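You operate a simulated robot arm through the tools that you are given. There is no shell and no other tool. Be economical: measure what you need, move in short steps, check, and stop when the job is done.

The job below is to be done with a simulated robot arm. You get a single attempt, and the scene is never put back.

Task
Take the red brush on the right end of the wooden bench and put it away on the left half of the wooden bench. Put the long orange tube on the right end of the wooden bench away on the top of the green stand. Fetch the red cone tube and stand it on the top of the tall steel table. Count the film rolls on the top of the tall steel table, then put as many of the teal cones from the top of the tall steel table on the left half of the wooden bench. Any order will do. Set down upright: long orange tube, red cone tube, teal cone.
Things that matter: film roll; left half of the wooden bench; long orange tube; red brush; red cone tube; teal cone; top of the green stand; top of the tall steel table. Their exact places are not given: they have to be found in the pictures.

Only the result counts: the job must be done as asked and must still hold three seconds after the hand-in. Knocking over, shifting, dropping, spilling or breaking anything else fails it.

Robot
A 6-joint arm with a two-finger parallel gripper on a trunk, on a base that drives. Base frame: it is fixed to the floor where the robot stands at the start and does not move with it; the origin is under the middle of the robot, x ahead of it, y to its left, z up; the surface under the hand at the start is at about z = 0.88. Readings come in m, degrees, newtons and seconds.
With the tool pointing down near the work surface it reaches from about 0.26 to 0.68 m from the robot's upright axis, wherever it stands. Its first joint turns from -166.0 to 166.0 degrees. Places, roughly: film roll (6x6x13 cm) [0.6, 3.2, 0.9]; left half of the wooden bench [0.6, 1, 0.9]; long orange tube (7x7x21 cm) [0.3, -0.6, 1]; red brush (12x5x6 cm) [0.7, -0.1, 0.9]; red cone tube (7x7x18 cm) [0.8, -0.6, 1]; teal cone (9x9x13 cm) [0.6, 4.1, 0.9]; top of the green stand [-2.6, -2.4, 0.8]; top of the tall steel table [0.6, 3.6, 0.9]. Payload 1.57 kg.
Tool frame: the origin (TCP) lies between the finger pads and is the grasp point; the fingertips stand 0.03 m ahead of it; z points along the fingers, y is the line along which they close. The gripper opens to 0.11 m. The fingers are 0.024 m wide and 0.012 m thick; the gripper's body (0.048 by 0.112 m) begins 0.078 m behind the TCP.
Orientation is told as [roll, pitch, yaw] about the base's x, y, z axes, in that order, counted from this pose: with the fingers straight down and closing along the base's y, the tool's x points along the base's -x, its y along +y and its z along -z.

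Tools
- The arm moves only by the tool servo_tool. Its argument "targets" is a list of rows, each an object (a shift or turn left out is 0, a gripper value left out holds the last) with "xyz": the shift along the tool's x, y, z in mm, a list of three; "turn": the turn, a rotation vector about the tool's x, y, z in degrees, a list of three; "hand": the opening, from 0 (shut) to 1 (fully open). In form: [{"xyz": [x, y, z], "turn": [wx, wy, wz], "hand": hand}, ...]. A call has 1 to 10 rows; each row is the pose to reach, as a shift and turn from the pose commanded when the call began, along the tool's axes at that moment. Each row takes 0.2 s and may step no farther than 0.05 m and 8.6 degrees from the row before; otherwise, or with a gripper value out of range, the whole call is refused. A pose out of reach is approached as far as the arm can. The call stops where the force on the tool passes 40 N (or 10 N more than at its start, if that is more) or the arm is blocked; 0.2 s more then pass. Each finger travels about 0.108 m/s and halts on what it meets, pressing with about 34 N; the grip force reading is that of the motor and also rises with nothing between the fingers. The clock runs only during rows and for 0.2 s after the last one: add rows that repeat a pose to give the fingers time. It gives the time, the measured TCP pose, the force on the tool (base axes), the opening and the grip force at its end, in the units of the frame above (readings bear some noise), with the torque about the TCP (base axes, N m) and any sound that the robot's microphone picked up, and new pictures: "show" is both (left out), scene, wrist or none.
- Cameras (640 x 400 px; columns grow to the right, rows downward): "scene" is now at [0.0446, 0.109, 1.6967]; the picture's right is [-0.44, -0.90, 0.00], its down [-0.75, 0.36, -0.55] and it looks along [0.49, -0.24, -0.84] (base axes); focal length 250 px, centre (320, 200). "wrist" rides on the gripper at [0.07, 0.016, -0.141] in the tool frame; the picture's right is [-0.23, 0.97, 0.00], its down [-0.86, -0.20, -0.48] and it looks along [-0.47, -0.11, 0.88] (tool axes); focal length 222 px, centre (320, 200).
- raise_lower(by): slides the trunk up (or, below 0, down) by that many m; the arm and the scene camera ride with it, the base frame stays. It gives what a move gives, with no picture.
- drive_base(legs): drives the robot by 1 to 6 legs, each [ahead, left, turn to the left] in m, m and degrees, along the robot's own axes; the way and the turn of a leg run together, so that a leg with both is an arc; at most 1.5 m and 180 degrees a leg. The arm and the cameras ride along, it lands a little off, and it stops where it bumps. It gives what a move gives, and a new picture of the scene camera.
- turn_head(pan, tilt): turns the head with the scene camera to pan (to the left, within 120 degrees either way) and tilt (down, from -29 to 69), counted from straight ahead of the robot. It gives what a move gives, and a new picture of the scene camera.
- pixel_to_xyz(camera, pixels): there is no depth. For up to 12 entries [column, row, z] of the newest picture of that camera ("zoom" is the newest enlarged one), the place [x, y] in the base frame at which the ray of that pixel passes the height z, good to about 0.002 m. No time passes.
- zoom(camera, box): a new picture of the part [left, top, right, bottom] of that camera's present view, enlarged. No time passes.
- job_done(): hands the job in; it is judged then, once.

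Keep the steps short. Do not move on a guess: measure, check each grasp and each placing, and mend mistakes. In all there are 124 turns and 260 pictures (those below and enlarged ones count). Leave the gripper open and the arm clear of the work at the hand-in unless told otherwise, and finish with a single line.

The tools are called after "Call:" by a JSON object that holds its "fn" and its "kwargs". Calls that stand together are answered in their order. servo_tool: Moves the arm, as the interface text tells. Its arguments: {"type":"object","properties":{"targets":{"type":"array","items":{"type":"object","properties":{"xyz":{"type":"array","items":{"type":"number"}},"turn":{"type":"array","items":{"type":"number"}},"hand":{"type":"number"}}}},"show":{"type":"string","enum":["both","scene","wrist","none"]}},"required":["targets"]} The other tools are called the same way: raise_lower (by) slides the trunk up or down; drive_base (legs) drives the base; turn_head (pan, tilt) turns the head that bears the scene camera; pixel_to_xyz (camera, pixels) gives the place at which the rays of pixels pass given heights; zoom (camera, box) takes an enlarged picture of a part of a camera's view; job_done () hands the job in.

At the start:

```text
time_s: 0.0
eef_pos: [0.4689, 0.0158, 1.2046]
tcp_rot: [0.1, 0.0, 0.0]
contact_force: [0.4, 0.2, -0.5]
ft_torque: [-0.03, 0.04, 0.0]
gripper_width: 0.1101
gripper_force: 0.1
trunk travel left (down, up): [-0.3, 0.29]
robot x, y, heading: [-0.0018, 0.002, -0.3]
head pan, tilt: [-25.8, 56.7]
```

scene: 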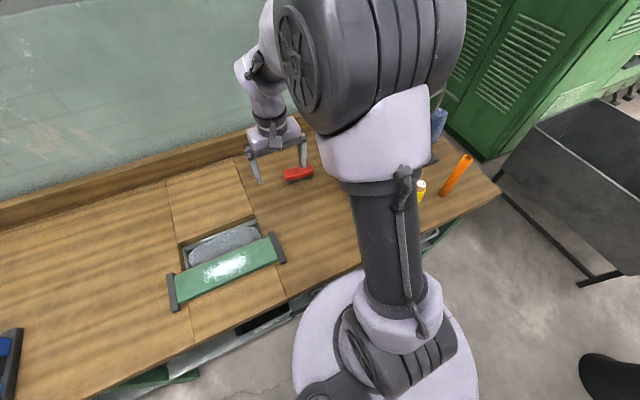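
wrist: 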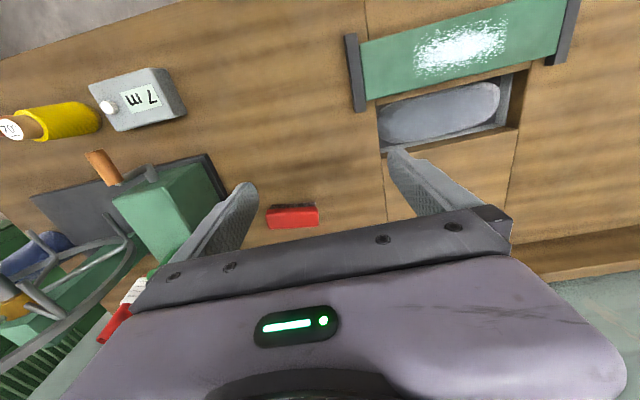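

I see the red brush at scene (298,174) and the orange tube at about (457,175). I'll measure them and look at the rest of the bench with the head.

Call:
{"fn": "pixel_to_xyz", "kwargs": {"camera": "scene", "pixels": [[298, 174, 0.91], [445, 193, 0.88], [467, 158, 1.09], [285, 180, 0.88], [313, 176, 0.88]]}}

Call:
{"fn": "pixel_to_xyz", "kwargs": {"camera": "wrist", "pixels": [[268, 228, 0.88], [319, 226, 0.88], [267, 208, 0.91], [317, 206, 0.91], [115, 325, 0.95]]}}

Call:
{"fn": "turn_head", "kwargs": {"pan": -60, "tilt": 40}}

Call:
{"fn": "turn_head", "kwargs": {"pan": 40, "tilt": 45}}

Call:
{"fn": "turn_head", "kwargs": {"pan": 85, "tilt": 25}}

Call:
{"fn": "turn_head", "kwargs": {"pan": -118, "tilt": 25}}

```text
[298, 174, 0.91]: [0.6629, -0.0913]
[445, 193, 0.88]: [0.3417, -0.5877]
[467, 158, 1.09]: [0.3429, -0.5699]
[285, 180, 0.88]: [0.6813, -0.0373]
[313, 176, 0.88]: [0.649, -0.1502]
```

```text
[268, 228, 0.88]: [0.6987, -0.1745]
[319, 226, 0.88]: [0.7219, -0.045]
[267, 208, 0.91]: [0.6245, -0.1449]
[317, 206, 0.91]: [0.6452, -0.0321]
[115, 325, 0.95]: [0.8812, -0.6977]
```

```text
time_s: 1.0
eef_pos: [0.4694, 0.0158, 1.2055]
tcp_rot: [0.0, 0.0, 0.0]
contact_force: [-0.1, 1.4, -0.1]
ft_torque: [0.0, -0.03, 0.0]
gripper_width: 0.11
gripper_force: 0.1
trunk travel left (down, up): [-0.3, 0.29]
robot x, y, heading: [0.0021, -0.0002, 0.1]
head pan, tilt: [-60.0, 40.0]
```

scene: 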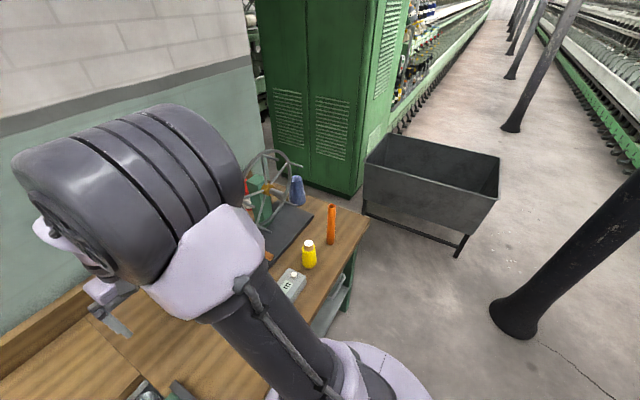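

```text
time_s: 2.8
eef_pos: [0.4687, 0.0153, 1.205]
tcp_rot: [0.0, 0.0, -0.1]
contact_force: [0.2, -0.6, -0.1]
ft_torque: [0.02, -0.01, -0.01]
gripper_width: 0.1101
gripper_force: 0.1
trunk travel left (down, up): [-0.3, 0.29]
robot x, y, heading: [0.0032, 0.0009, -0.1]
head pan, tilt: [40.0, 45.0]
```

scene: 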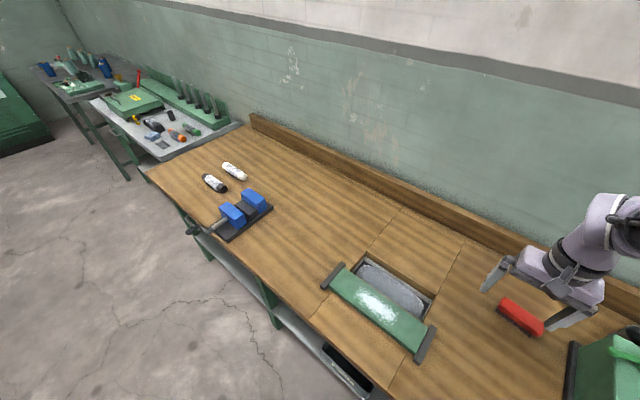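

```text
time_s: 3.9
eef_pos: [0.4707, 0.0166, 1.2052]
tcp_rot: [-0.1, 0.0, 0.1]
contact_force: [-0.5, -0.1, 0.1]
ft_torque: [-0.01, -0.01, 0.02]
gripper_width: 0.1099
gripper_force: 0.0
trunk travel left (down, up): [-0.3, 0.29]
robot x, y, heading: [-0.0003, 0.0015, 0.2]
head pan, tilt: [85.0, 25.0]
```

scene: 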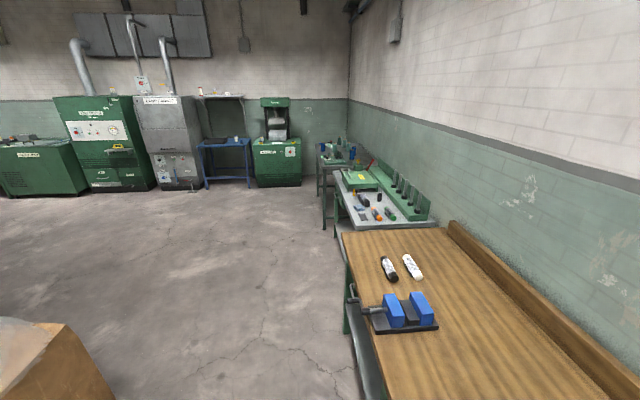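

```text
time_s: 6.8
eef_pos: [0.4696, 0.016, 1.205]
tcp_rot: [-0.1, -0.1, 0.0]
contact_force: [1.3, -0.5, 0.2]
ft_torque: [0.01, -0.02, 0.0]
gripper_width: 0.11
gripper_force: 0.0
trunk travel left (down, up): [-0.3, 0.29]
robot x, y, heading: [0.0014, 0.0011, -0.1]
head pan, tilt: [-118.0, 25.0]
```

scene: 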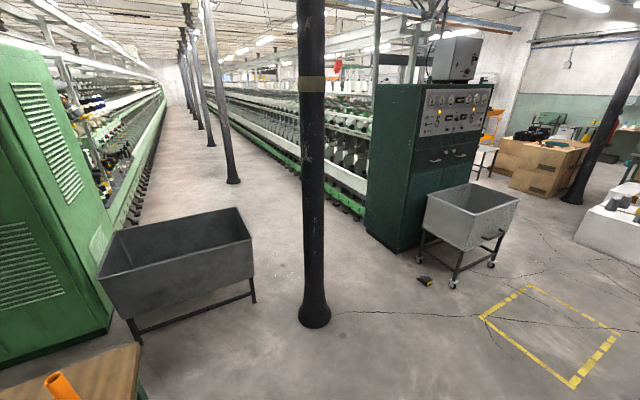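

The brush is clear. I'll look again at the left half and at the brush to measure, then at the right end from a head pose where the arm blocks less.

Call:
{"fn": "turn_head", "kwargs": {"pan": 40, "tilt": 45}}

Call:
{"fn": "pixel_to_xyz", "kwargs": {"camera": "scene", "pixels": [[498, 311, 0.88], [527, 336, 0.88], [544, 327, 0.9], [508, 298, 0.93], [543, 320, 0.93], [140, 165, 0.88], [249, 126, 0.88], [225, 240, 0.88], [335, 285, 0.88], [215, 190, 0.88], [235, 178, 0.88], [320, 230, 0.88]]}}

Call:
{"fn": "zoom", "kwargs": {"camera": "scene", "box": [440, 240, 640, 365]}}

Call:
{"fn": "zoom", "kwargs": {"camera": "wrist", "box": [0, 150, 320, 350]}}

```text
time_s: 9.3
eef_pos: [0.4693, 0.0155, 1.2055]
tcp_rot: [0.0, -0.1, 0.1]
contact_force: [-0.8, -0.3, -0.5]
ft_torque: [-0.03, -0.01, 0.0]
gripper_width: 0.1097
gripper_force: 0.0
trunk travel left (down, up): [-0.3, 0.29]
robot x, y, heading: [-0.0022, 0.0009, -0.1]
head pan, tilt: [40.0, 45.0]
```

scene: 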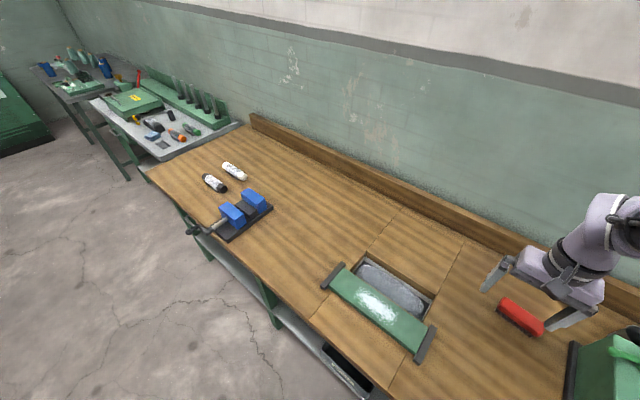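

```text
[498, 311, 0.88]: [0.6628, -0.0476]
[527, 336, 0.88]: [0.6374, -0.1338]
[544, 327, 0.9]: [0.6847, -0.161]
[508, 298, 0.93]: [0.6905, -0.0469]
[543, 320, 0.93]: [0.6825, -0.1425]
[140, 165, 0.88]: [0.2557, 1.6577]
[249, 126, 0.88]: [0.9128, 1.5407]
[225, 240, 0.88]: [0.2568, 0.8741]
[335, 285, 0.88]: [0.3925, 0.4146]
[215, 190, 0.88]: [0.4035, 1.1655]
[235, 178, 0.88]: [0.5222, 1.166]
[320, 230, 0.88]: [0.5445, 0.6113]
```

```text
3.20 times, centred on (540, 302) of scene
```

zoom: 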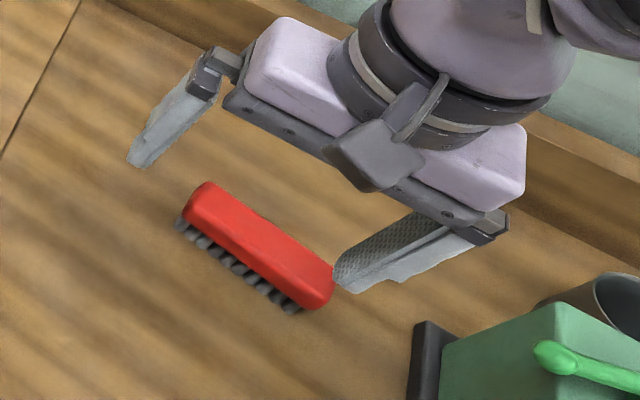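

```text
2.00 times, centred on (160, 250) of wrist
```

zoom: 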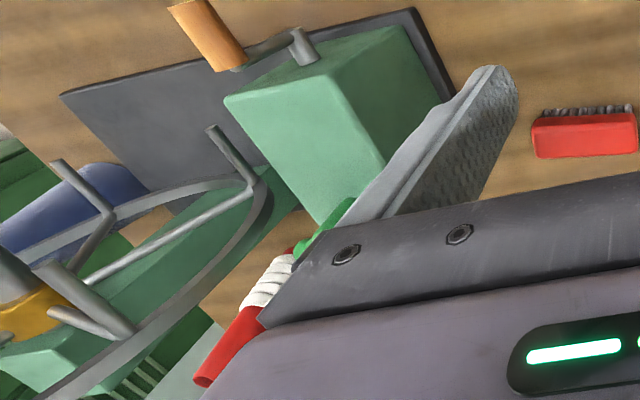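

Measure the brush's top corners in the zoom... the newest zoom is the wrist one, so take the scene zoom tighter again.

Call:
{"fn": "zoom", "kwargs": {"camera": "scene", "box": [480, 280, 576, 340]}}

```text
6.67 times, centred on (528, 310) of scene
```

zoom: 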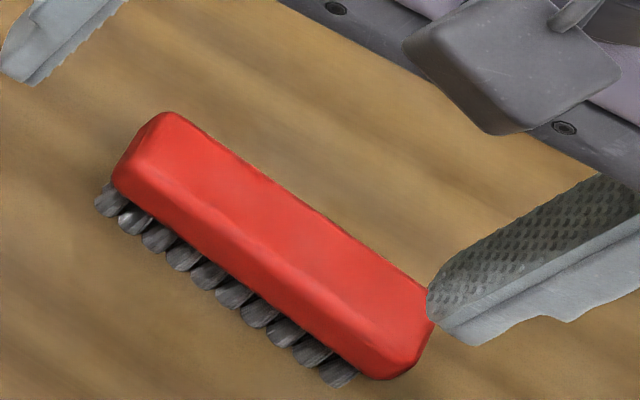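

Call:
{"fn": "pixel_to_xyz", "kwargs": {"camera": "zoom", "pixels": [[140, 155, 0.94], [175, 112, 0.94], [430, 305, 0.94], [400, 345, 0.94], [100, 212, 0.88], [332, 385, 0.88], [165, 118, 0.92], [115, 185, 0.92], [432, 325, 0.92], [375, 378, 0.92]]}}

```text
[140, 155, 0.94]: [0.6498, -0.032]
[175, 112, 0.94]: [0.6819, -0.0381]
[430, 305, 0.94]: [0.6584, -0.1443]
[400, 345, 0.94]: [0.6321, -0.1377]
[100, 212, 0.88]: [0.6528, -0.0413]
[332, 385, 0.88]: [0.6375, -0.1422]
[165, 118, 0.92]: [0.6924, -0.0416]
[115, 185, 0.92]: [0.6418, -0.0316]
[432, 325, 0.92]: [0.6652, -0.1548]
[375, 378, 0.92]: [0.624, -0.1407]
```

Brush centre ≈ (0.656,-0.090), long axis about 11° off base y. I move above it while turning the hand by +79° yaw so that it closes across the brush.

Call:
{"fn": "servo_tool", "kwargs": {"targets": [{"xyz": [-19, -11, 0], "turn": [0, 0, -7.9]}, {"xyz": [-38, -21, 18], "turn": [0, 0, -15.8]}, {"xyz": [-56, -32, 36], "turn": [0, 0, -23.7]}, {"xyz": [-75, -42, 54], "turn": [0, 0, -31.6]}, {"xyz": [-94, -53, 72], "turn": [0, 0, -39.5]}, {"xyz": [-112, -64, 90], "turn": [0, 0, -47.4]}, {"xyz": [-131, -74, 108], "turn": [0, 0, -55.3]}, {"xyz": [-150, -85, 126], "turn": [0, 0, -63.2]}, {"xyz": [-169, -95, 144], "turn": [0, 0, -71.1]}, {"xyz": [-187, -106, 160], "turn": [0, 0, -79]}]}}

```text
time_s: 11.5
eef_pos: [0.6558, -0.0899, 1.0452]
tcp_rot: [0.0, 0.0, 79.1]
contact_force: [0.4, -0.9, -0.5]
ft_torque: [0.0, -0.01, -0.01]
gripper_width: 0.1101
gripper_force: 0.0
trunk travel left (down, up): [-0.3, 0.29]
robot x, y, heading: [0.0037, 0.0025, -0.0]
head pan, tilt: [40.0, 45.0]
```

scene: 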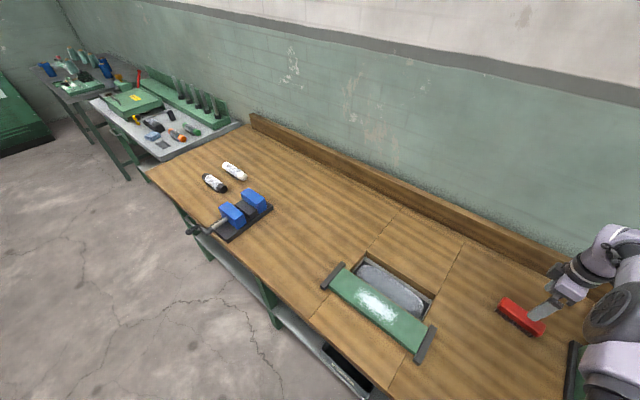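
wrist: 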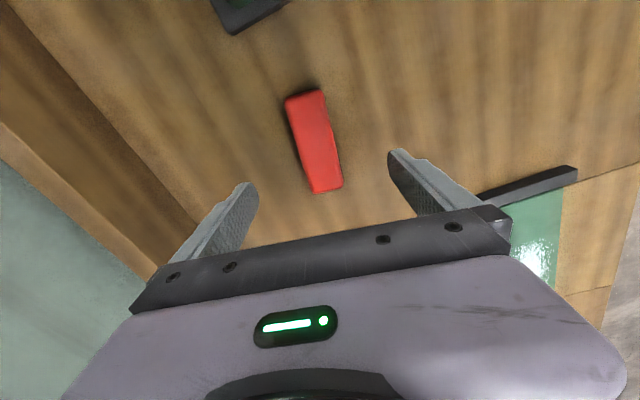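

The brush lies between the fingers. Check its place with the wrist camera.

Call:
{"fn": "pixel_to_xyz", "kwargs": {"camera": "wrist", "pixels": [[290, 98, 0.94], [324, 92, 0.94], [315, 192, 0.93], [342, 186, 0.93], [307, 95, 0.94], [328, 190, 0.93]]}}

```text
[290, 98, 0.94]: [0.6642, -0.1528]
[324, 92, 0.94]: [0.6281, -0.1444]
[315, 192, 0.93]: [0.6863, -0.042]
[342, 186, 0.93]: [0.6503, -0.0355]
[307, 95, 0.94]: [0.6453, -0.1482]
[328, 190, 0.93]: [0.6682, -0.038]
```

Centre (0.656,-0.092), agrees. Lower 125 mm to z≈0.92, then close.

Call:
{"fn": "servo_tool", "kwargs": {"targets": [{"xyz": [0, 0, 40]}, {"xyz": [0, 0, 80]}, {"xyz": [0, 0, 110]}, {"xyz": [0, 0, 124]}, {"xyz": [0, 0, 124], "hand": 0.3}, {"xyz": [0, 0, 124], "hand": 0.3}, {"xyz": [0, 0, 124], "hand": 0.2}, {"xyz": [0, 0, 124], "hand": 0.2}]}}

```text
time_s: 13.3
eef_pos: [0.6561, -0.0897, 0.9206]
tcp_rot: [0.0, 0.0, 79.0]
contact_force: [-0.3, -1.1, 0.3]
ft_torque: [-0.03, 0.01, -0.03]
gripper_width: 0.0446
gripper_force: 34.6
trunk travel left (down, up): [-0.3, 0.29]
robot x, y, heading: [-0.002, -0.0009, 0.1]
head pan, tilt: [40.0, 45.0]
```

scene: 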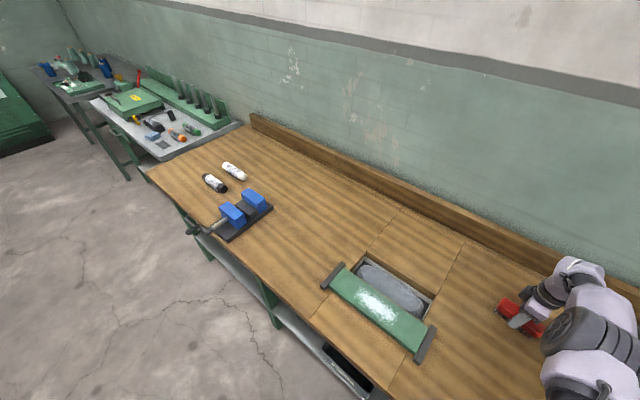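
wrist: 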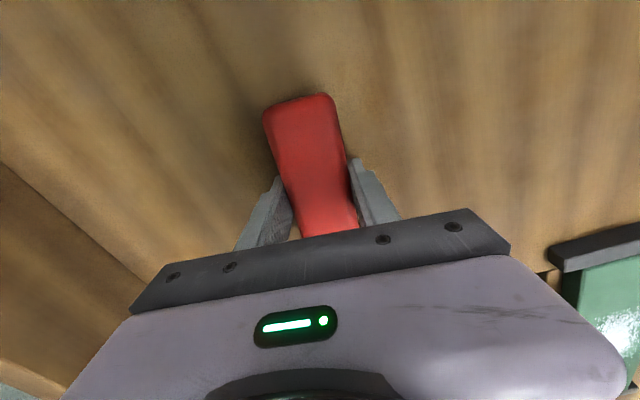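

Gripped (width 0.045). Lift 110 mm and check; also measure the vise and free area on the left half.

Call:
{"fn": "servo_tool", "kwargs": {"targets": [{"xyz": [0, 0, -40]}, {"xyz": [0, 0, -80]}, {"xyz": [0, 0, -120]}], "show": "wrist"}}

Call:
{"fn": "pixel_to_xyz", "kwargs": {"camera": "scene", "pixels": [[273, 209, 0.88], [228, 240, 0.88], [200, 228, 0.9], [188, 230, 0.9], [330, 205, 0.88], [280, 180, 0.88], [400, 210, 0.88], [245, 178, 0.88], [315, 318, 0.88]]}}

Call:
{"fn": "drive_base", "kwargs": {"legs": [[0, 0.5, 0]]}}

```text
time_s: 14.1
eef_pos: [0.6556, -0.0904, 1.0415]
tcp_rot: [0.1, 0.1, 79.1]
contact_force: [-0.2, -0.5, -0.7]
ft_torque: [0.03, 0.02, 0.03]
gripper_width: 0.0444
gripper_force: 33.8
trunk travel left (down, up): [-0.3, 0.29]
robot x, y, heading: [0.0032, -0.002, 0.1]
head pan, tilt: [40.0, 45.0]
```

wrist: 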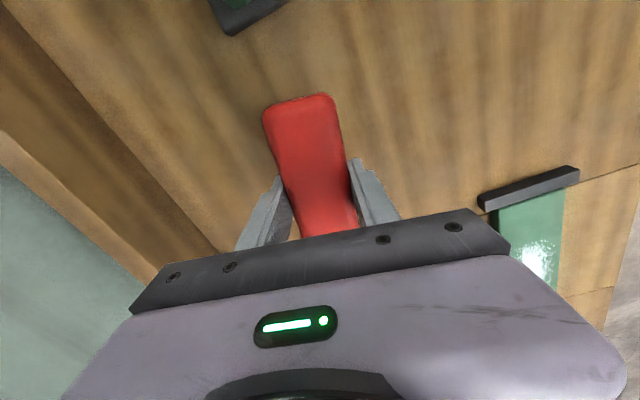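

```text
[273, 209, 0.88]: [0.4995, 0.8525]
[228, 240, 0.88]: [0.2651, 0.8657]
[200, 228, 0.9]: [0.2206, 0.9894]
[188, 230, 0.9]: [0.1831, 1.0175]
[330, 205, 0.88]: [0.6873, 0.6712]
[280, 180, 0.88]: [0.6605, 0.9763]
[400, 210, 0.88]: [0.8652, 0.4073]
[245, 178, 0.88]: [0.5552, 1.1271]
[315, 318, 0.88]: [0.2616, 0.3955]
```

```text
time_s: 17.0
eef_pos: [0.6574, 0.3946, 1.0422]
tcp_rot: [0.1, 0.0, 78.5]
contact_force: [-0.6, -0.8, -1.2]
ft_torque: [0.0, 0.0, 0.0]
gripper_width: 0.0443
gripper_force: 34.0
trunk travel left (down, up): [-0.3, 0.29]
robot x, y, heading: [0.0042, 0.4908, -0.3]
head pan, tilt: [40.0, 45.0]
```

scene: 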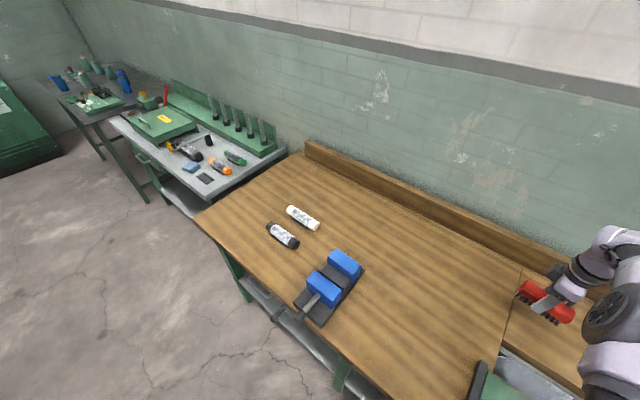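

Drive 0.3 m more to the left so the brush hovers well inside the left half, clear of the vise (vise y 0.85–1.0, x<0.5).

Call:
{"fn": "drive_base", "kwargs": {"legs": [[0, 0.3, 0]]}}

```text
time_s: 19.0
eef_pos: [0.6602, 0.6927, 1.0414]
tcp_rot: [-0.1, 0.1, 77.9]
contact_force: [-0.9, 0.5, -0.6]
ft_torque: [0.0, -0.01, 0.01]
gripper_width: 0.0444
gripper_force: 34.3
trunk travel left (down, up): [-0.3, 0.29]
robot x, y, heading: [0.0065, 0.7925, -1.1]
head pan, tilt: [40.0, 45.0]
```

scene: 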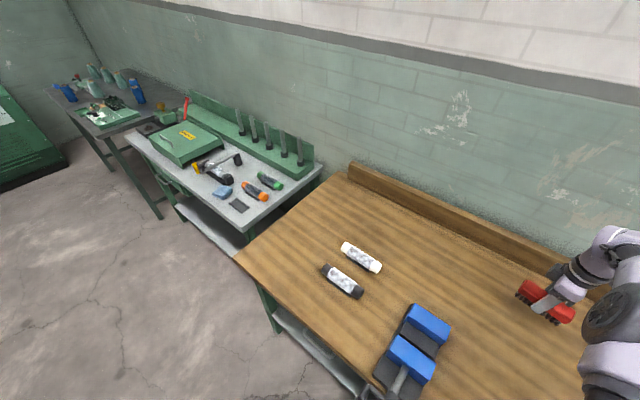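

The brush is over bare wood at (0.66,0.69). Lower 119 mm.

Call:
{"fn": "servo_tool", "kwargs": {"targets": [{"xyz": [0, 0, 40]}, {"xyz": [0, 0, 80]}, {"xyz": [0, 0, 105]}, {"xyz": [0, 0, 119]}]}}

```text
time_s: 20.0
eef_pos: [0.6595, 0.6904, 0.9216]
tcp_rot: [0.0, 0.0, 78.2]
contact_force: [-0.6, 0.1, 1.1]
ft_torque: [-0.06, 0.03, -0.04]
gripper_width: 0.0442
gripper_force: 33.9
trunk travel left (down, up): [-0.3, 0.29]
robot x, y, heading: [0.0083, 0.7898, -0.7]
head pan, tilt: [40.0, 45.0]
```

scene: 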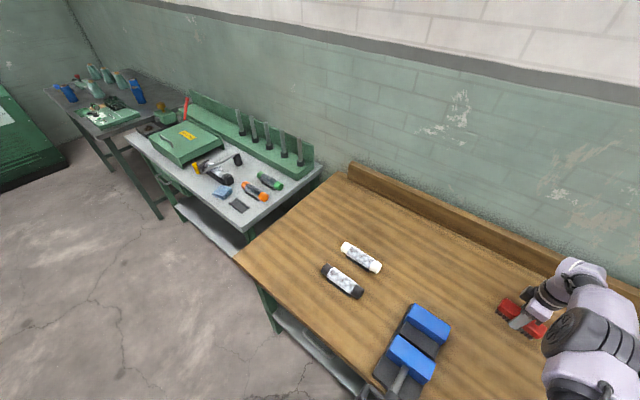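
wrist: 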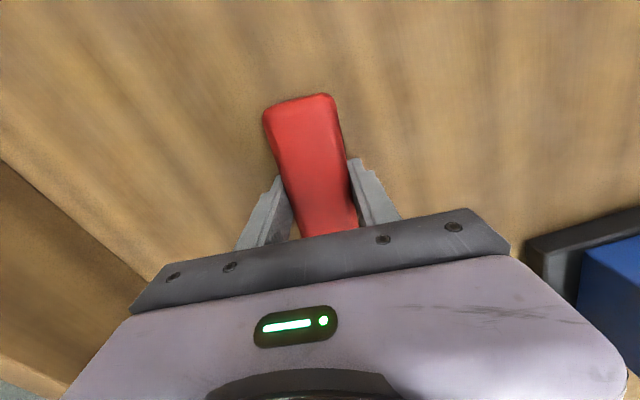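

Down to the original height within 1 mm. Open, then rise.

Call:
{"fn": "servo_tool", "kwargs": {"targets": [{"xyz": [0, 0, 1], "hand": 0.5}, {"xyz": [0, 0, 1], "hand": 1}, {"xyz": [0, 0, 1], "hand": 1}, {"xyz": [0, 0, -40], "hand": 1}, {"xyz": [0, 0, -80]}, {"xyz": [0, 0, -120]}, {"xyz": [0, 0, -160]}, {"xyz": [0, 0, -200]}, {"xyz": [0, 0, -240]}]}}

```text
time_s: 22.0
eef_pos: [0.6612, 0.6895, 1.1622]
tcp_rot: [0.1, 0.0, 78.0]
contact_force: [0.2, 0.9, 0.0]
ft_torque: [-0.02, 0.01, -0.02]
gripper_width: 0.1097
gripper_force: 0.1
trunk travel left (down, up): [-0.3, 0.29]
robot x, y, heading: [0.0099, 0.7921, -0.8]
head pan, tilt: [40.0, 45.0]
```

scene: 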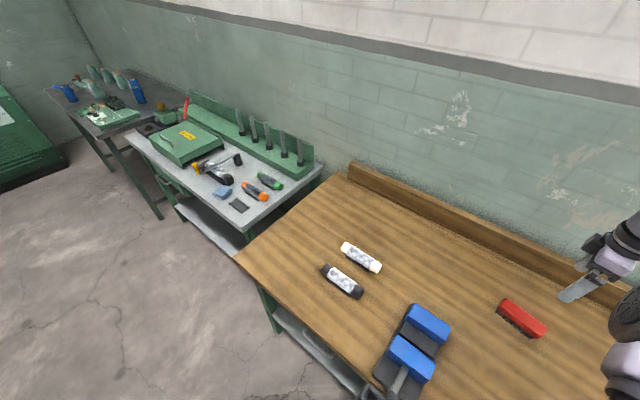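
wrist: 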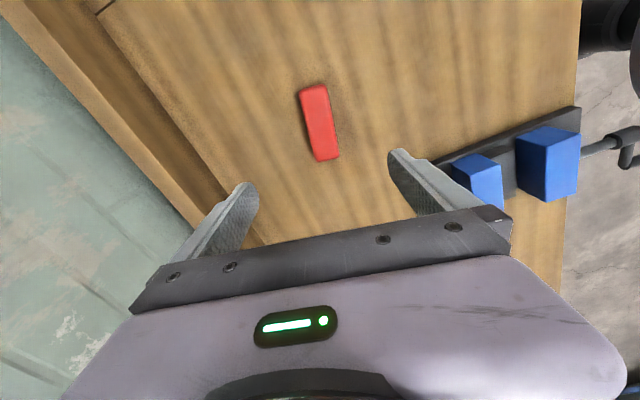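

Brush is put away. Next is the red cone tube. Pull the hand back and up, face the head forward-right, and drive right to look at the right end.

Call:
{"fn": "servo_tool", "kwargs": {"targets": [{"xyz": [0, 40, -20]}, {"xyz": [0, 80, -40]}, {"xyz": [0, 120, -60]}, {"xyz": [0, 160, -80]}, {"xyz": [0, 200, -100]}, {"xyz": [0, 240, -120]}], "show": "none"}}

Call:
{"fn": "turn_head", "kwargs": {"pan": -55, "tilt": 45}}

Call:
{"fn": "drive_base", "kwargs": {"legs": [[-0.03, -0.8, 0]]}}

```text
time_s: 23.4
eef_pos: [0.4243, 0.742, 1.2809]
tcp_rot: [-0.1, 0.0, 78.2]
contact_force: [-0.7, 0.4, 0.0]
ft_torque: [-0.01, -0.01, 0.01]
gripper_width: 0.1095
gripper_force: 0.1
trunk travel left (down, up): [-0.3, 0.29]
robot x, y, heading: [0.0065, 0.7936, -1.0]
head pan, tilt: [40.0, 45.0]
```

```text
time_s: 25.1
eef_pos: [0.4263, 0.7412, 1.2798]
tcp_rot: [0.0, 0.1, 78.1]
contact_force: [-0.1, 0.7, 0.5]
ft_torque: [-0.01, 0.04, -0.02]
gripper_width: 0.1101
gripper_force: 0.0
trunk travel left (down, up): [-0.3, 0.29]
robot x, y, heading: [0.004, 0.795, -1.1]
head pan, tilt: [-55.0, 45.0]
```

scene: 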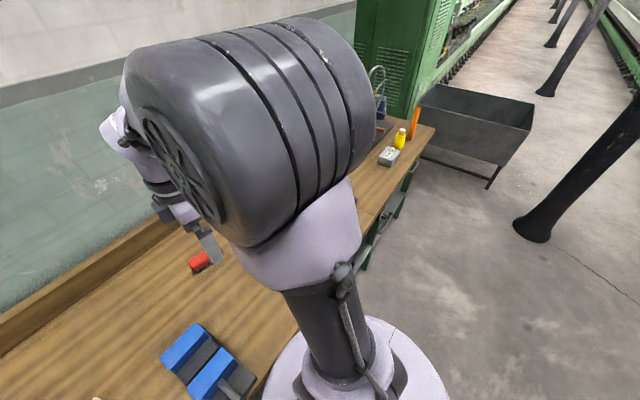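

```text
time_s: 29.4
eef_pos: [0.3844, -0.0514, 1.2807]
tcp_rot: [0.0, 0.0, 78.1]
contact_force: [-0.1, -0.1, -0.3]
ft_torque: [0.0, 0.01, 0.0]
gripper_width: 0.11
gripper_force: 0.1
trunk travel left (down, up): [-0.3, 0.29]
robot x, y, heading: [-0.0347, -0.0002, -0.9]
head pan, tilt: [-55.0, 45.0]
```

scene: 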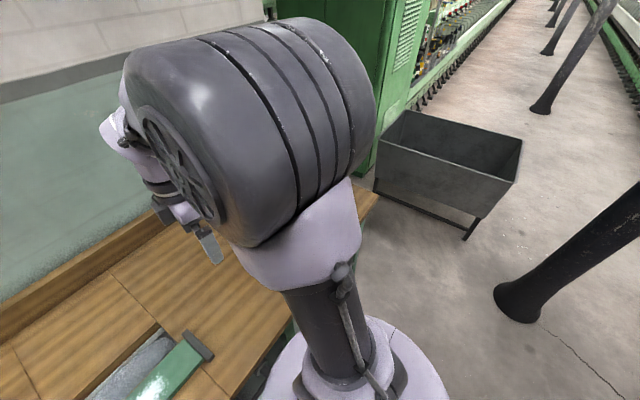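

The arm blocks the view. Drive further right and look straight/left-ahead.

Call:
{"fn": "drive_base", "kwargs": {"legs": [[0, -0.3, 0]]}}

Call:
{"fn": "turn_head", "kwargs": {"pan": -8, "tilt": 50}}

```text
time_s: 31.4
eef_pos: [0.3801, -0.3485, 1.2798]
tcp_rot: [0.0, 0.0, 78.3]
contact_force: [0.4, -0.2, 0.3]
ft_torque: [0.04, 0.01, 0.0]
gripper_width: 0.1102
gripper_force: 0.1
trunk travel left (down, up): [-0.3, 0.29]
robot x, y, heading: [-0.0421, -0.2987, -1.1]
head pan, tilt: [-55.0, 45.0]
```

scene: 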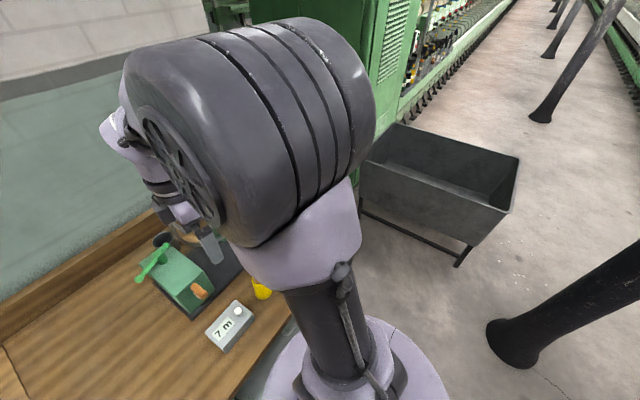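

```text
time_s: 32.6
eef_pos: [0.3804, -0.3485, 1.2799]
tcp_rot: [0.0, 0.0, 78.3]
contact_force: [-0.1, 0.4, -0.6]
ft_torque: [0.0, 0.02, 0.01]
gripper_width: 0.1101
gripper_force: 0.1
trunk travel left (down, up): [-0.3, 0.29]
robot x, y, heading: [-0.0372, -0.3006, -0.8]
head pan, tilt: [-8.0, 50.0]
```

scene: 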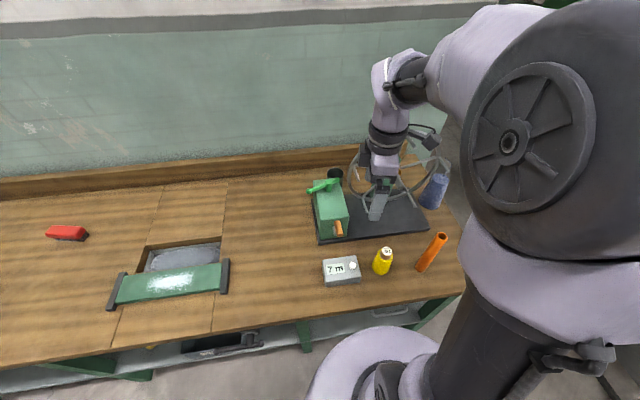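

Look with the wrist camera from here.

Call:
{"fn": "zoom", "kwargs": {"camera": "wrist", "box": [0, 0, 640, 400]}}

Call:
{"fn": "zoom", "kwargs": {"camera": "scene", "box": [290, 130, 490, 300]}}

```text
1.00 times, centred on (320, 200) of wrist (not enlarged: the box is as wide or as high as the picture)
```

zoom: 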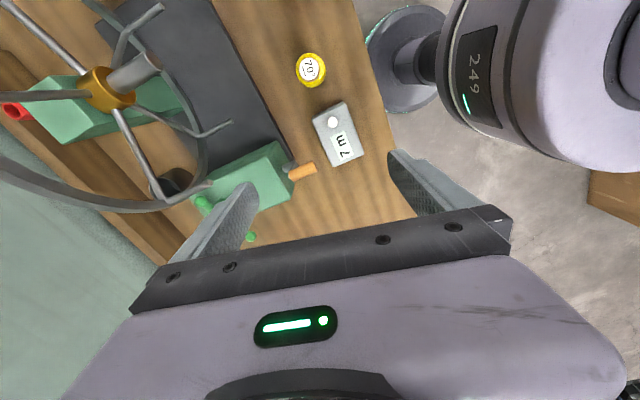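

```text
2.35 times, centred on (390, 215) of scene
```

zoom: 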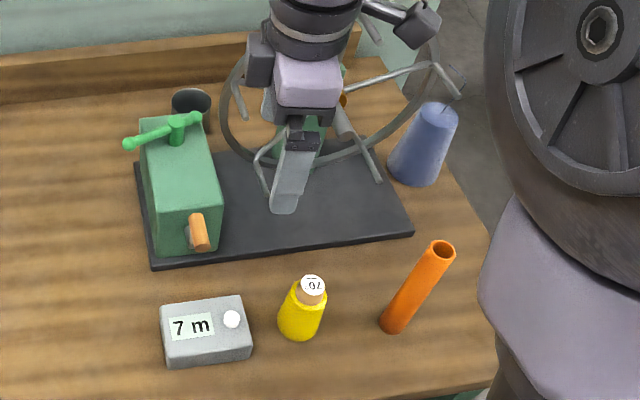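

The red cone tube hides behind the reel. I swing the arm to the robot's left to free the view on the right.

Call:
{"fn": "servo_tool", "kwargs": {"targets": [{"xyz": [-34, 32, 0]}, {"xyz": [-68, 64, 0]}, {"xyz": [-102, 96, 0]}, {"xyz": [-136, 128, 0]}, {"xyz": [-170, 160, 0]}, {"xyz": [-204, 192, 0]}, {"xyz": [-238, 224, 0]}, {"xyz": [-272, 256, 0]}, {"xyz": [-306, 288, 0]}, {"xyz": [-340, 320, 0]}], "show": "none"}}

Call:
{"fn": "turn_head", "kwargs": {"pan": -45, "tilt": 45}}

```text
time_s: 34.8
eef_pos: [0.1366, 0.0511, 1.2946]
tcp_rot: [-0.5, -2.4, 78.1]
contact_force: [-0.5, 0.4, -0.8]
ft_torque: [-0.04, -0.02, -0.01]
gripper_width: 0.1098
gripper_force: 0.1
trunk travel left (down, up): [-0.3, 0.29]
robot x, y, heading: [-0.0402, -0.2993, -0.9]
head pan, tilt: [-8.0, 50.0]
```

```text
time_s: 35.8
eef_pos: [0.1347, 0.0489, 1.2785]
tcp_rot: [0.0, 0.2, 78.4]
contact_force: [0.3, 1.0, -0.3]
ft_torque: [-0.02, -0.01, -0.02]
gripper_width: 0.1101
gripper_force: 0.0
trunk travel left (down, up): [-0.3, 0.29]
robot x, y, heading: [-0.0405, -0.299, -0.7]
head pan, tilt: [-45.0, 45.0]
```

scene: 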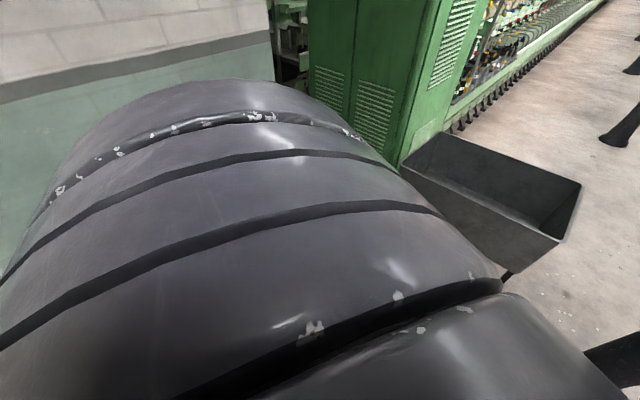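

That made it worse. I swing the hand back to the front and instead turn the base to the right, so the right end lies on the free left side of the view.

Call:
{"fn": "servo_tool", "kwargs": {"targets": [{"xyz": [34, -32, 0]}, {"xyz": [68, -64, 0]}, {"xyz": [102, -96, 0]}, {"xyz": [136, -128, 0]}, {"xyz": [170, -160, 0]}, {"xyz": [204, -192, 0]}, {"xyz": [238, -224, 0]}, {"xyz": [272, -256, 0]}, {"xyz": [306, -288, 0]}, {"xyz": [340, -320, 0]}], "show": "none"}}

Call:
{"fn": "drive_base", "kwargs": {"legs": [[-0.1, 0, 0], [0, 0, -70]]}}

Call:
{"fn": "turn_head", "kwargs": {"pan": 35, "tilt": 45}}

```text
time_s: 38.0
eef_pos: [0.3801, -0.351, 1.2803]
tcp_rot: [0.0, 0.1, 78.4]
contact_force: [0.4, -0.4, 0.1]
ft_torque: [0.04, 0.0, -0.03]
gripper_width: 0.11
gripper_force: 0.0
trunk travel left (down, up): [-0.3, 0.29]
robot x, y, heading: [-0.0427, -0.3006, -0.7]
head pan, tilt: [-45.0, 45.0]
```

```text
time_s: 42.2
eef_pos: [-0.0515, -0.7082, 1.2804]
tcp_rot: [0.0, 0.0, 7.8]
contact_force: [-0.1, 0.0, 1.0]
ft_torque: [0.01, 0.01, -0.02]
gripper_width: 0.11
gripper_force: 0.0
trunk travel left (down, up): [-0.3, 0.29]
robot x, y, heading: [-0.1427, -0.2974, -70.8]
head pan, tilt: [-45.0, 45.0]
```

scene: 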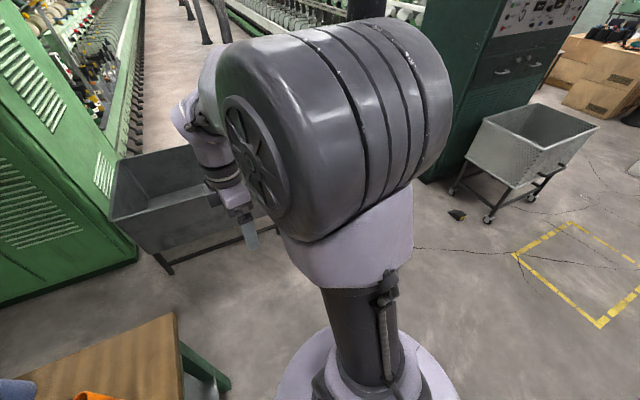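

```text
time_s: 43.8
eef_pos: [-0.0504, -0.7081, 1.2801]
tcp_rot: [0.0, -0.1, 7.8]
contact_force: [0.0, 0.1, 0.0]
ft_torque: [0.0, -0.02, -0.02]
gripper_width: 0.1098
gripper_force: 0.0
trunk travel left (down, up): [-0.3, 0.29]
robot x, y, heading: [-0.1442, -0.2975, -71.3]
head pan, tilt: [35.0, 45.0]
```

scene: 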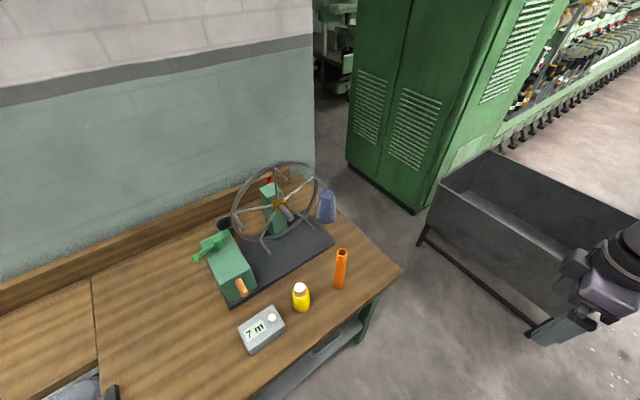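

Clear view. Measure the layout.

Call:
{"fn": "pixel_to_xyz", "kwargs": {"camera": "scene", "pixels": [[420, 242, 0], [535, 338, 0], [347, 165, 0], [414, 213, 0], [403, 268, 0.88], [315, 178, 0.88], [268, 185, 1.06], [335, 286, 0.88], [341, 250, 1.09], [320, 220, 0.88], [288, 218, 0.88], [440, 215, 0.5]]}}

Call:
{"fn": "zoom", "kwargs": {"camera": "scene", "box": [180, 140, 420, 290]}}

```text
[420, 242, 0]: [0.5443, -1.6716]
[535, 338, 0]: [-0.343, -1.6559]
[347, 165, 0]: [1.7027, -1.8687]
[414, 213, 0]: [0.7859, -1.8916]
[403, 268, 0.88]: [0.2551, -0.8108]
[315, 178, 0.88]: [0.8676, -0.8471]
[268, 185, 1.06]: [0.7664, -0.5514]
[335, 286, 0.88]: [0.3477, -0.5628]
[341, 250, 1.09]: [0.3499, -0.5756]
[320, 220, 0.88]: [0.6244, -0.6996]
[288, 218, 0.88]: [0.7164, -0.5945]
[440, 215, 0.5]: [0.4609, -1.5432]
```

```text
2.67 times, centred on (300, 215) of scene
```

zoom: 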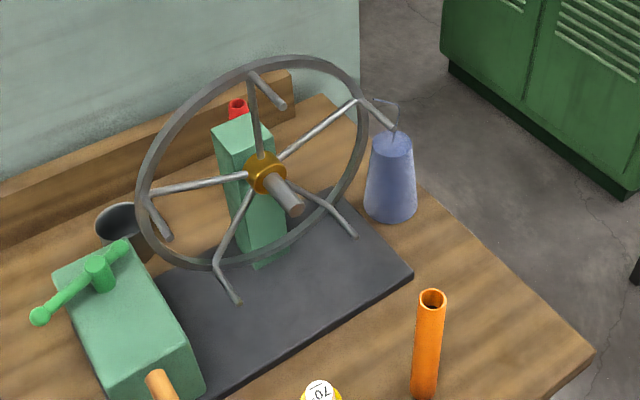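

There's a ~0.7 m corridor right of the bench end (bench end y≈-0.82, bin front y≈-1.55). The tube is best reached from there. Raise the trunk for clearance, then drive to (-0.14,-1.18) and turn to heading 0.

Call:
{"fn": "raise_lower", "kwargs": {"by": 0.15}}

Call:
{"fn": "drive_base", "kwargs": {"legs": [[0.832, -0.287, 0], [0, 0, 71]]}}

```text
time_s: 45.5
eef_pos: [-0.0516, -0.7094, 1.431]
tcp_rot: [0.0, 0.1, 7.7]
contact_force: [-0.7, 0.2, 0.2]
ft_torque: [0.0, 0.0, -0.02]
gripper_width: 0.11
gripper_force: 0.1
trunk travel left (down, up): [-0.45, 0.14]
robot x, y, heading: [-0.1371, -0.3001, -71.3]
head pan, tilt: [35.0, 45.0]
```

```text
time_s: 53.4
eef_pos: [0.2794, -1.2281, 1.4311]
tcp_rot: [0.1, 0.0, 80.1]
contact_force: [-0.4, -0.1, 0.3]
ft_torque: [0.0, -0.05, -0.01]
gripper_width: 0.1097
gripper_force: 0.0
trunk travel left (down, up): [-0.45, 0.14]
robot x, y, heading: [-0.1394, -1.1873, 1.3]
head pan, tilt: [35.0, 45.0]
```

scene: 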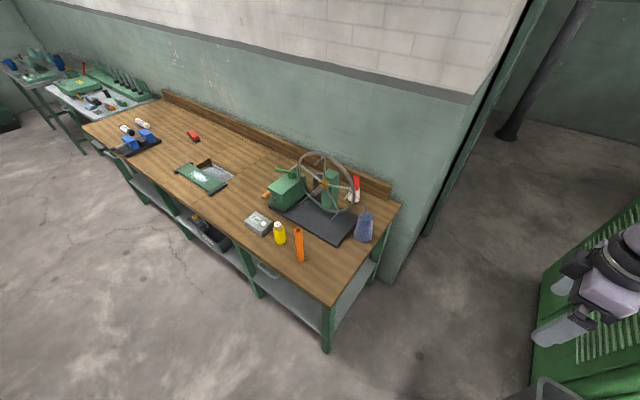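

Now the red tube shows at about (355,188). Zoom.

Call:
{"fn": "zoom", "kwargs": {"camera": "scene", "box": [260, 140, 420, 240]}}

Call:
{"fn": "pixel_to_xyz", "kwargs": {"camera": "scene", "pixels": [[356, 202, 0.88], [356, 176, 1.06], [334, 305, 0.88], [401, 203, 0.88], [365, 240, 0.88]]}}

```text
4.00 times, centred on (340, 190) of scene
```

zoom: 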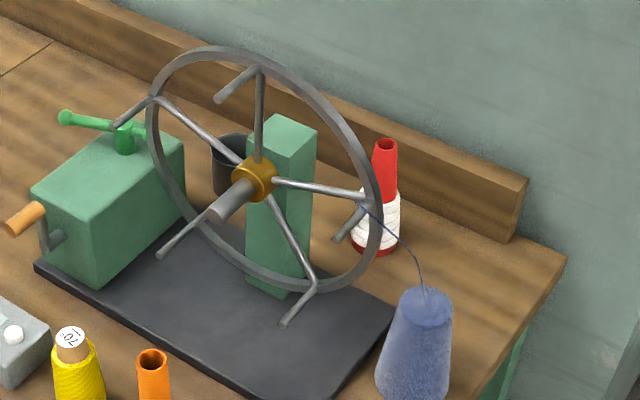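

```text
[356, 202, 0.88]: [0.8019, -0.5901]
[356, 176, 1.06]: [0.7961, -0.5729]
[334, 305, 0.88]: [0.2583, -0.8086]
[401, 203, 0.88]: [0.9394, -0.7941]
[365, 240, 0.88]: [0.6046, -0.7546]
```

Call:
{"fn": "pixel_to_xyz", "kwargs": {"camera": "zoom", "pixels": [[275, 297, 0.9], [248, 283, 0.9], [308, 275, 0.9], [373, 245, 0.885], [385, 145, 1.06], [275, 155, 1.15], [316, 128, 1.15], [415, 400, 0.88], [398, 310, 0.9], [40, 268, 0.9], [395, 318, 0.9], [335, 398, 0.9]]}}

```text
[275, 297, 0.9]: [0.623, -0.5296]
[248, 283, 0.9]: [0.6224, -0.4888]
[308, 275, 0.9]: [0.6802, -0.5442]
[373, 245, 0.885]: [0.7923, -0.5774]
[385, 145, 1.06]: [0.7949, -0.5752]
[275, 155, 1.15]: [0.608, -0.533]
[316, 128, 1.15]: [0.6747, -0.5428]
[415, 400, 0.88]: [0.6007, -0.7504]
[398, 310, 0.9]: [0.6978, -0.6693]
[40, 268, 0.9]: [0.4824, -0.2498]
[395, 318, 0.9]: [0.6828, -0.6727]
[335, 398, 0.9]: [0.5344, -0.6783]
```

Tube at (0.80,-0.578), ~12 cm behind the reel post, so there's room to come from above. Turn to heading 90 here (so the arm doesn't sweep the wall end), then slide right to x≈0.78.

Call:
{"fn": "drive_base", "kwargs": {"legs": [[0, 0, 88.7], [0, -0.5, 0]]}}

Call:
{"fn": "turn_head", "kwargs": {"pan": -10, "tilt": 50}}

```text
time_s: 60.0
eef_pos: [0.3933, -0.7622, 1.4302]
tcp_rot: [0.0, -0.1, 169.6]
contact_force: [-0.8, 0.4, 0.2]
ft_torque: [0.01, -0.02, -0.02]
gripper_width: 0.1101
gripper_force: 0.0
trunk travel left (down, up): [-0.45, 0.14]
robot x, y, heading: [0.347, -1.1818, 90.6]
head pan, tilt: [35.0, 45.0]
```

scene: 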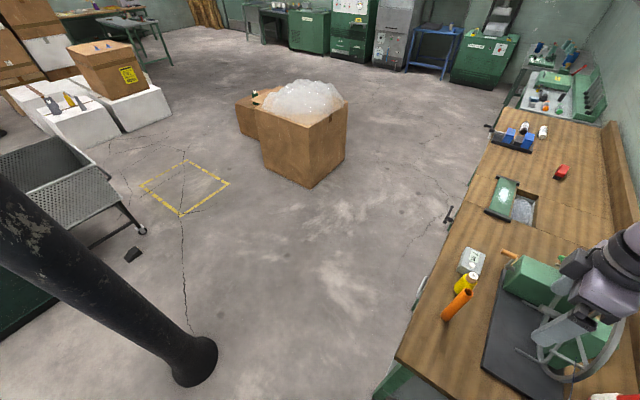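

```text
time_s: 61.2
eef_pos: [0.3916, -0.7626, 1.4306]
tcp_rot: [-0.1, 0.0, 169.5]
contact_force: [-0.1, 0.1, 0.1]
ft_torque: [0.01, -0.03, -0.04]
gripper_width: 0.1099
gripper_force: 0.1
trunk travel left (down, up): [-0.45, 0.14]
robot x, y, heading: [0.3494, -1.1795, 90.7]
head pan, tilt: [-10.0, 50.0]
```

scene: 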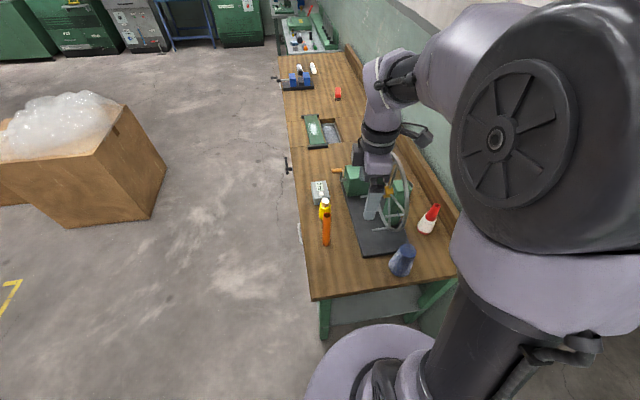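

Slide 0.28 m more to the right.

Call:
{"fn": "drive_base", "kwargs": {"legs": [[0, -0.28, 0]]}}

Call:
{"fn": "turn_head", "kwargs": {"pan": 0, "tilt": 45}}

Call:
{"fn": "zoom", "kwargs": {"camera": "wrist", "box": [0, 0, 640, 400]}}

```text
time_s: 63.1
eef_pos: [0.6643, -0.7595, 1.4298]
tcp_rot: [0.0, 0.0, 169.8]
contact_force: [0.1, 0.4, -0.3]
ft_torque: [0.05, 0.05, -0.02]
gripper_width: 0.1099
gripper_force: 0.0
trunk travel left (down, up): [-0.45, 0.14]
robot x, y, heading: [0.6194, -1.1812, 90.7]
head pan, tilt: [-10.0, 50.0]
```

scene: 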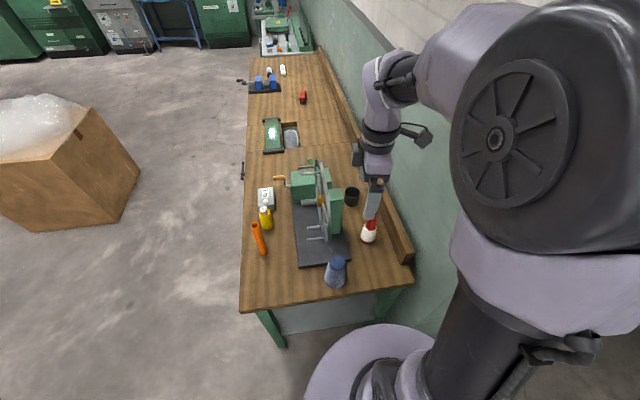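

```text
time_s: 63.8
eef_pos: [0.6639, -0.7586, 1.4305]
tcp_rot: [0.0, -0.1, 169.9]
contact_force: [0.0, -0.4, 0.6]
ft_torque: [0.02, 0.01, 0.06]
gripper_width: 0.1098
gripper_force: 0.0
trunk travel left (down, up): [-0.45, 0.14]
robot x, y, heading: [0.6197, -1.1819, 90.8]
head pan, tilt: [0.0, 45.0]
```

scene: 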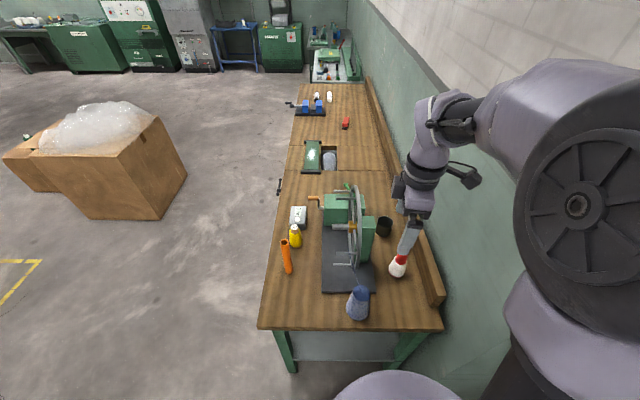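

```text
1.00 times, centred on (320, 200) of wrist (not enlarged: the box is as wide or as high as the picture)
```

zoom: 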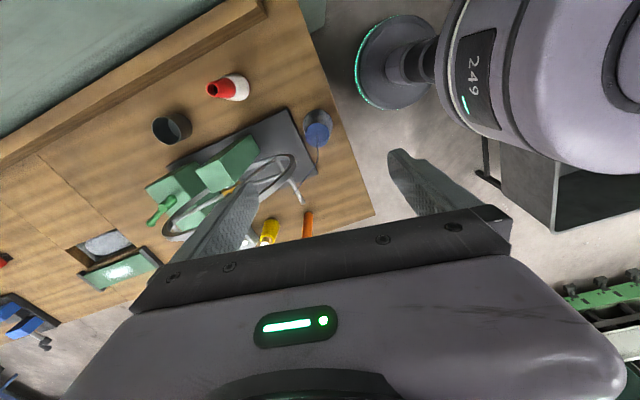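

Measure the tube and the cup from the wrist view.

Call:
{"fn": "pixel_to_xyz", "kwargs": {"camera": "wrist", "pixels": [[213, 90, 1.06], [237, 86, 0.9], [172, 122, 0.97], [262, 8, 0.97], [240, 25, 0.97], [180, 130, 0.88]]}}

Call:
{"fn": "zoom", "kwargs": {"camera": "wrist", "box": [140, 50, 300, 150]}}

Call:
{"fn": "zoom", "kwargs": {"camera": "scene", "box": [300, 160, 460, 320]}}

```text
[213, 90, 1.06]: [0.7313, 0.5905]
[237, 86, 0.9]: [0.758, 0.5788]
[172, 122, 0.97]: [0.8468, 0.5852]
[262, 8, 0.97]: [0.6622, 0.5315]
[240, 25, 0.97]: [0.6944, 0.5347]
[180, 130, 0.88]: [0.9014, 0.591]
```

```text
4.00 times, centred on (220, 100) of wrist
```

zoom: 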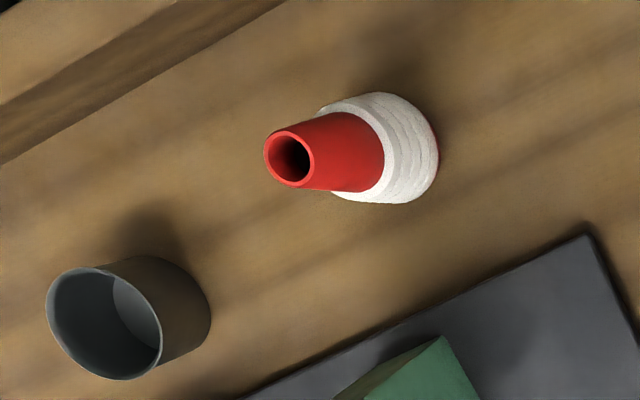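

```text
2.50 times, centred on (380, 240) of scene
```

zoom: 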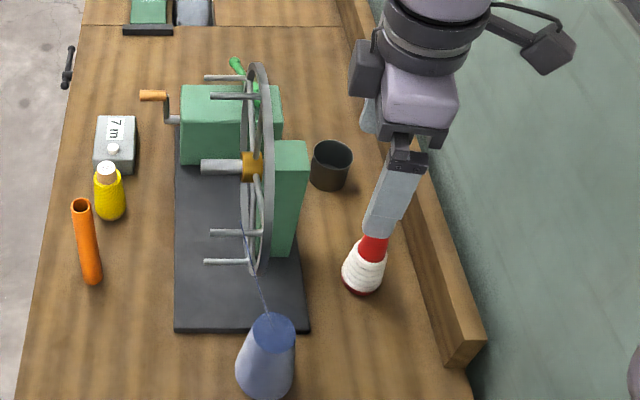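

Wrist picture was stale; move above the tube at the present height and get a fresh one.

Call:
{"fn": "servo_tool", "kwargs": {"targets": [{"xyz": [20, -40, 0]}, {"xyz": [40, -80, 0]}, {"xyz": [61, -120, 0]}, {"xyz": [82, -160, 0]}, {"xyz": [102, -201, 0]}, {"xyz": [102, -201, 0]}]}}

```text
time_s: 65.2
eef_pos: [0.7995, -0.5802, 1.432]
tcp_rot: [0.0, 0.1, 169.8]
contact_force: [0.3, 0.0, 0.2]
ft_torque: [0.02, -0.02, 0.0]
gripper_width: 0.1099
gripper_force: 0.1
trunk travel left (down, up): [-0.45, 0.14]
robot x, y, heading: [0.6205, -1.1782, 90.9]
head pan, tilt: [0.0, 45.0]
```

scene: 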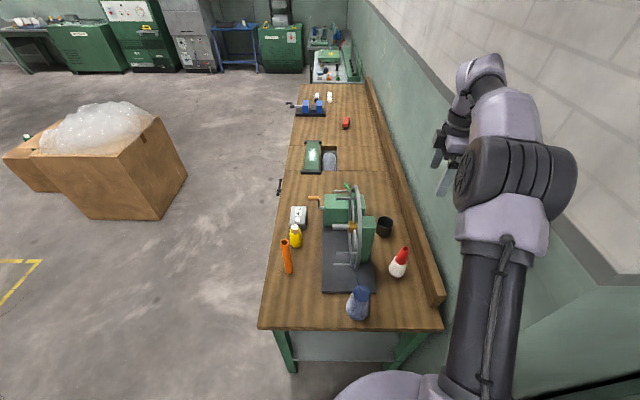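
wrist: 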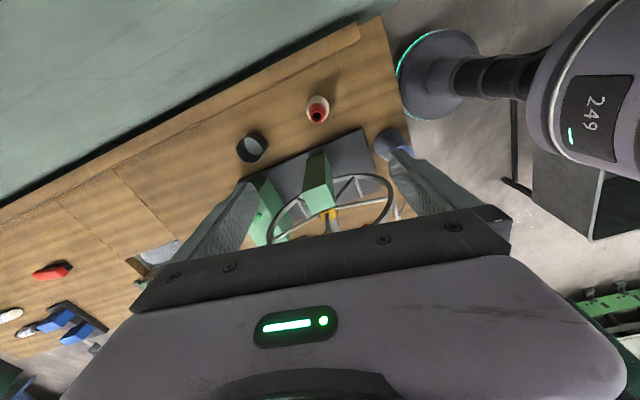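

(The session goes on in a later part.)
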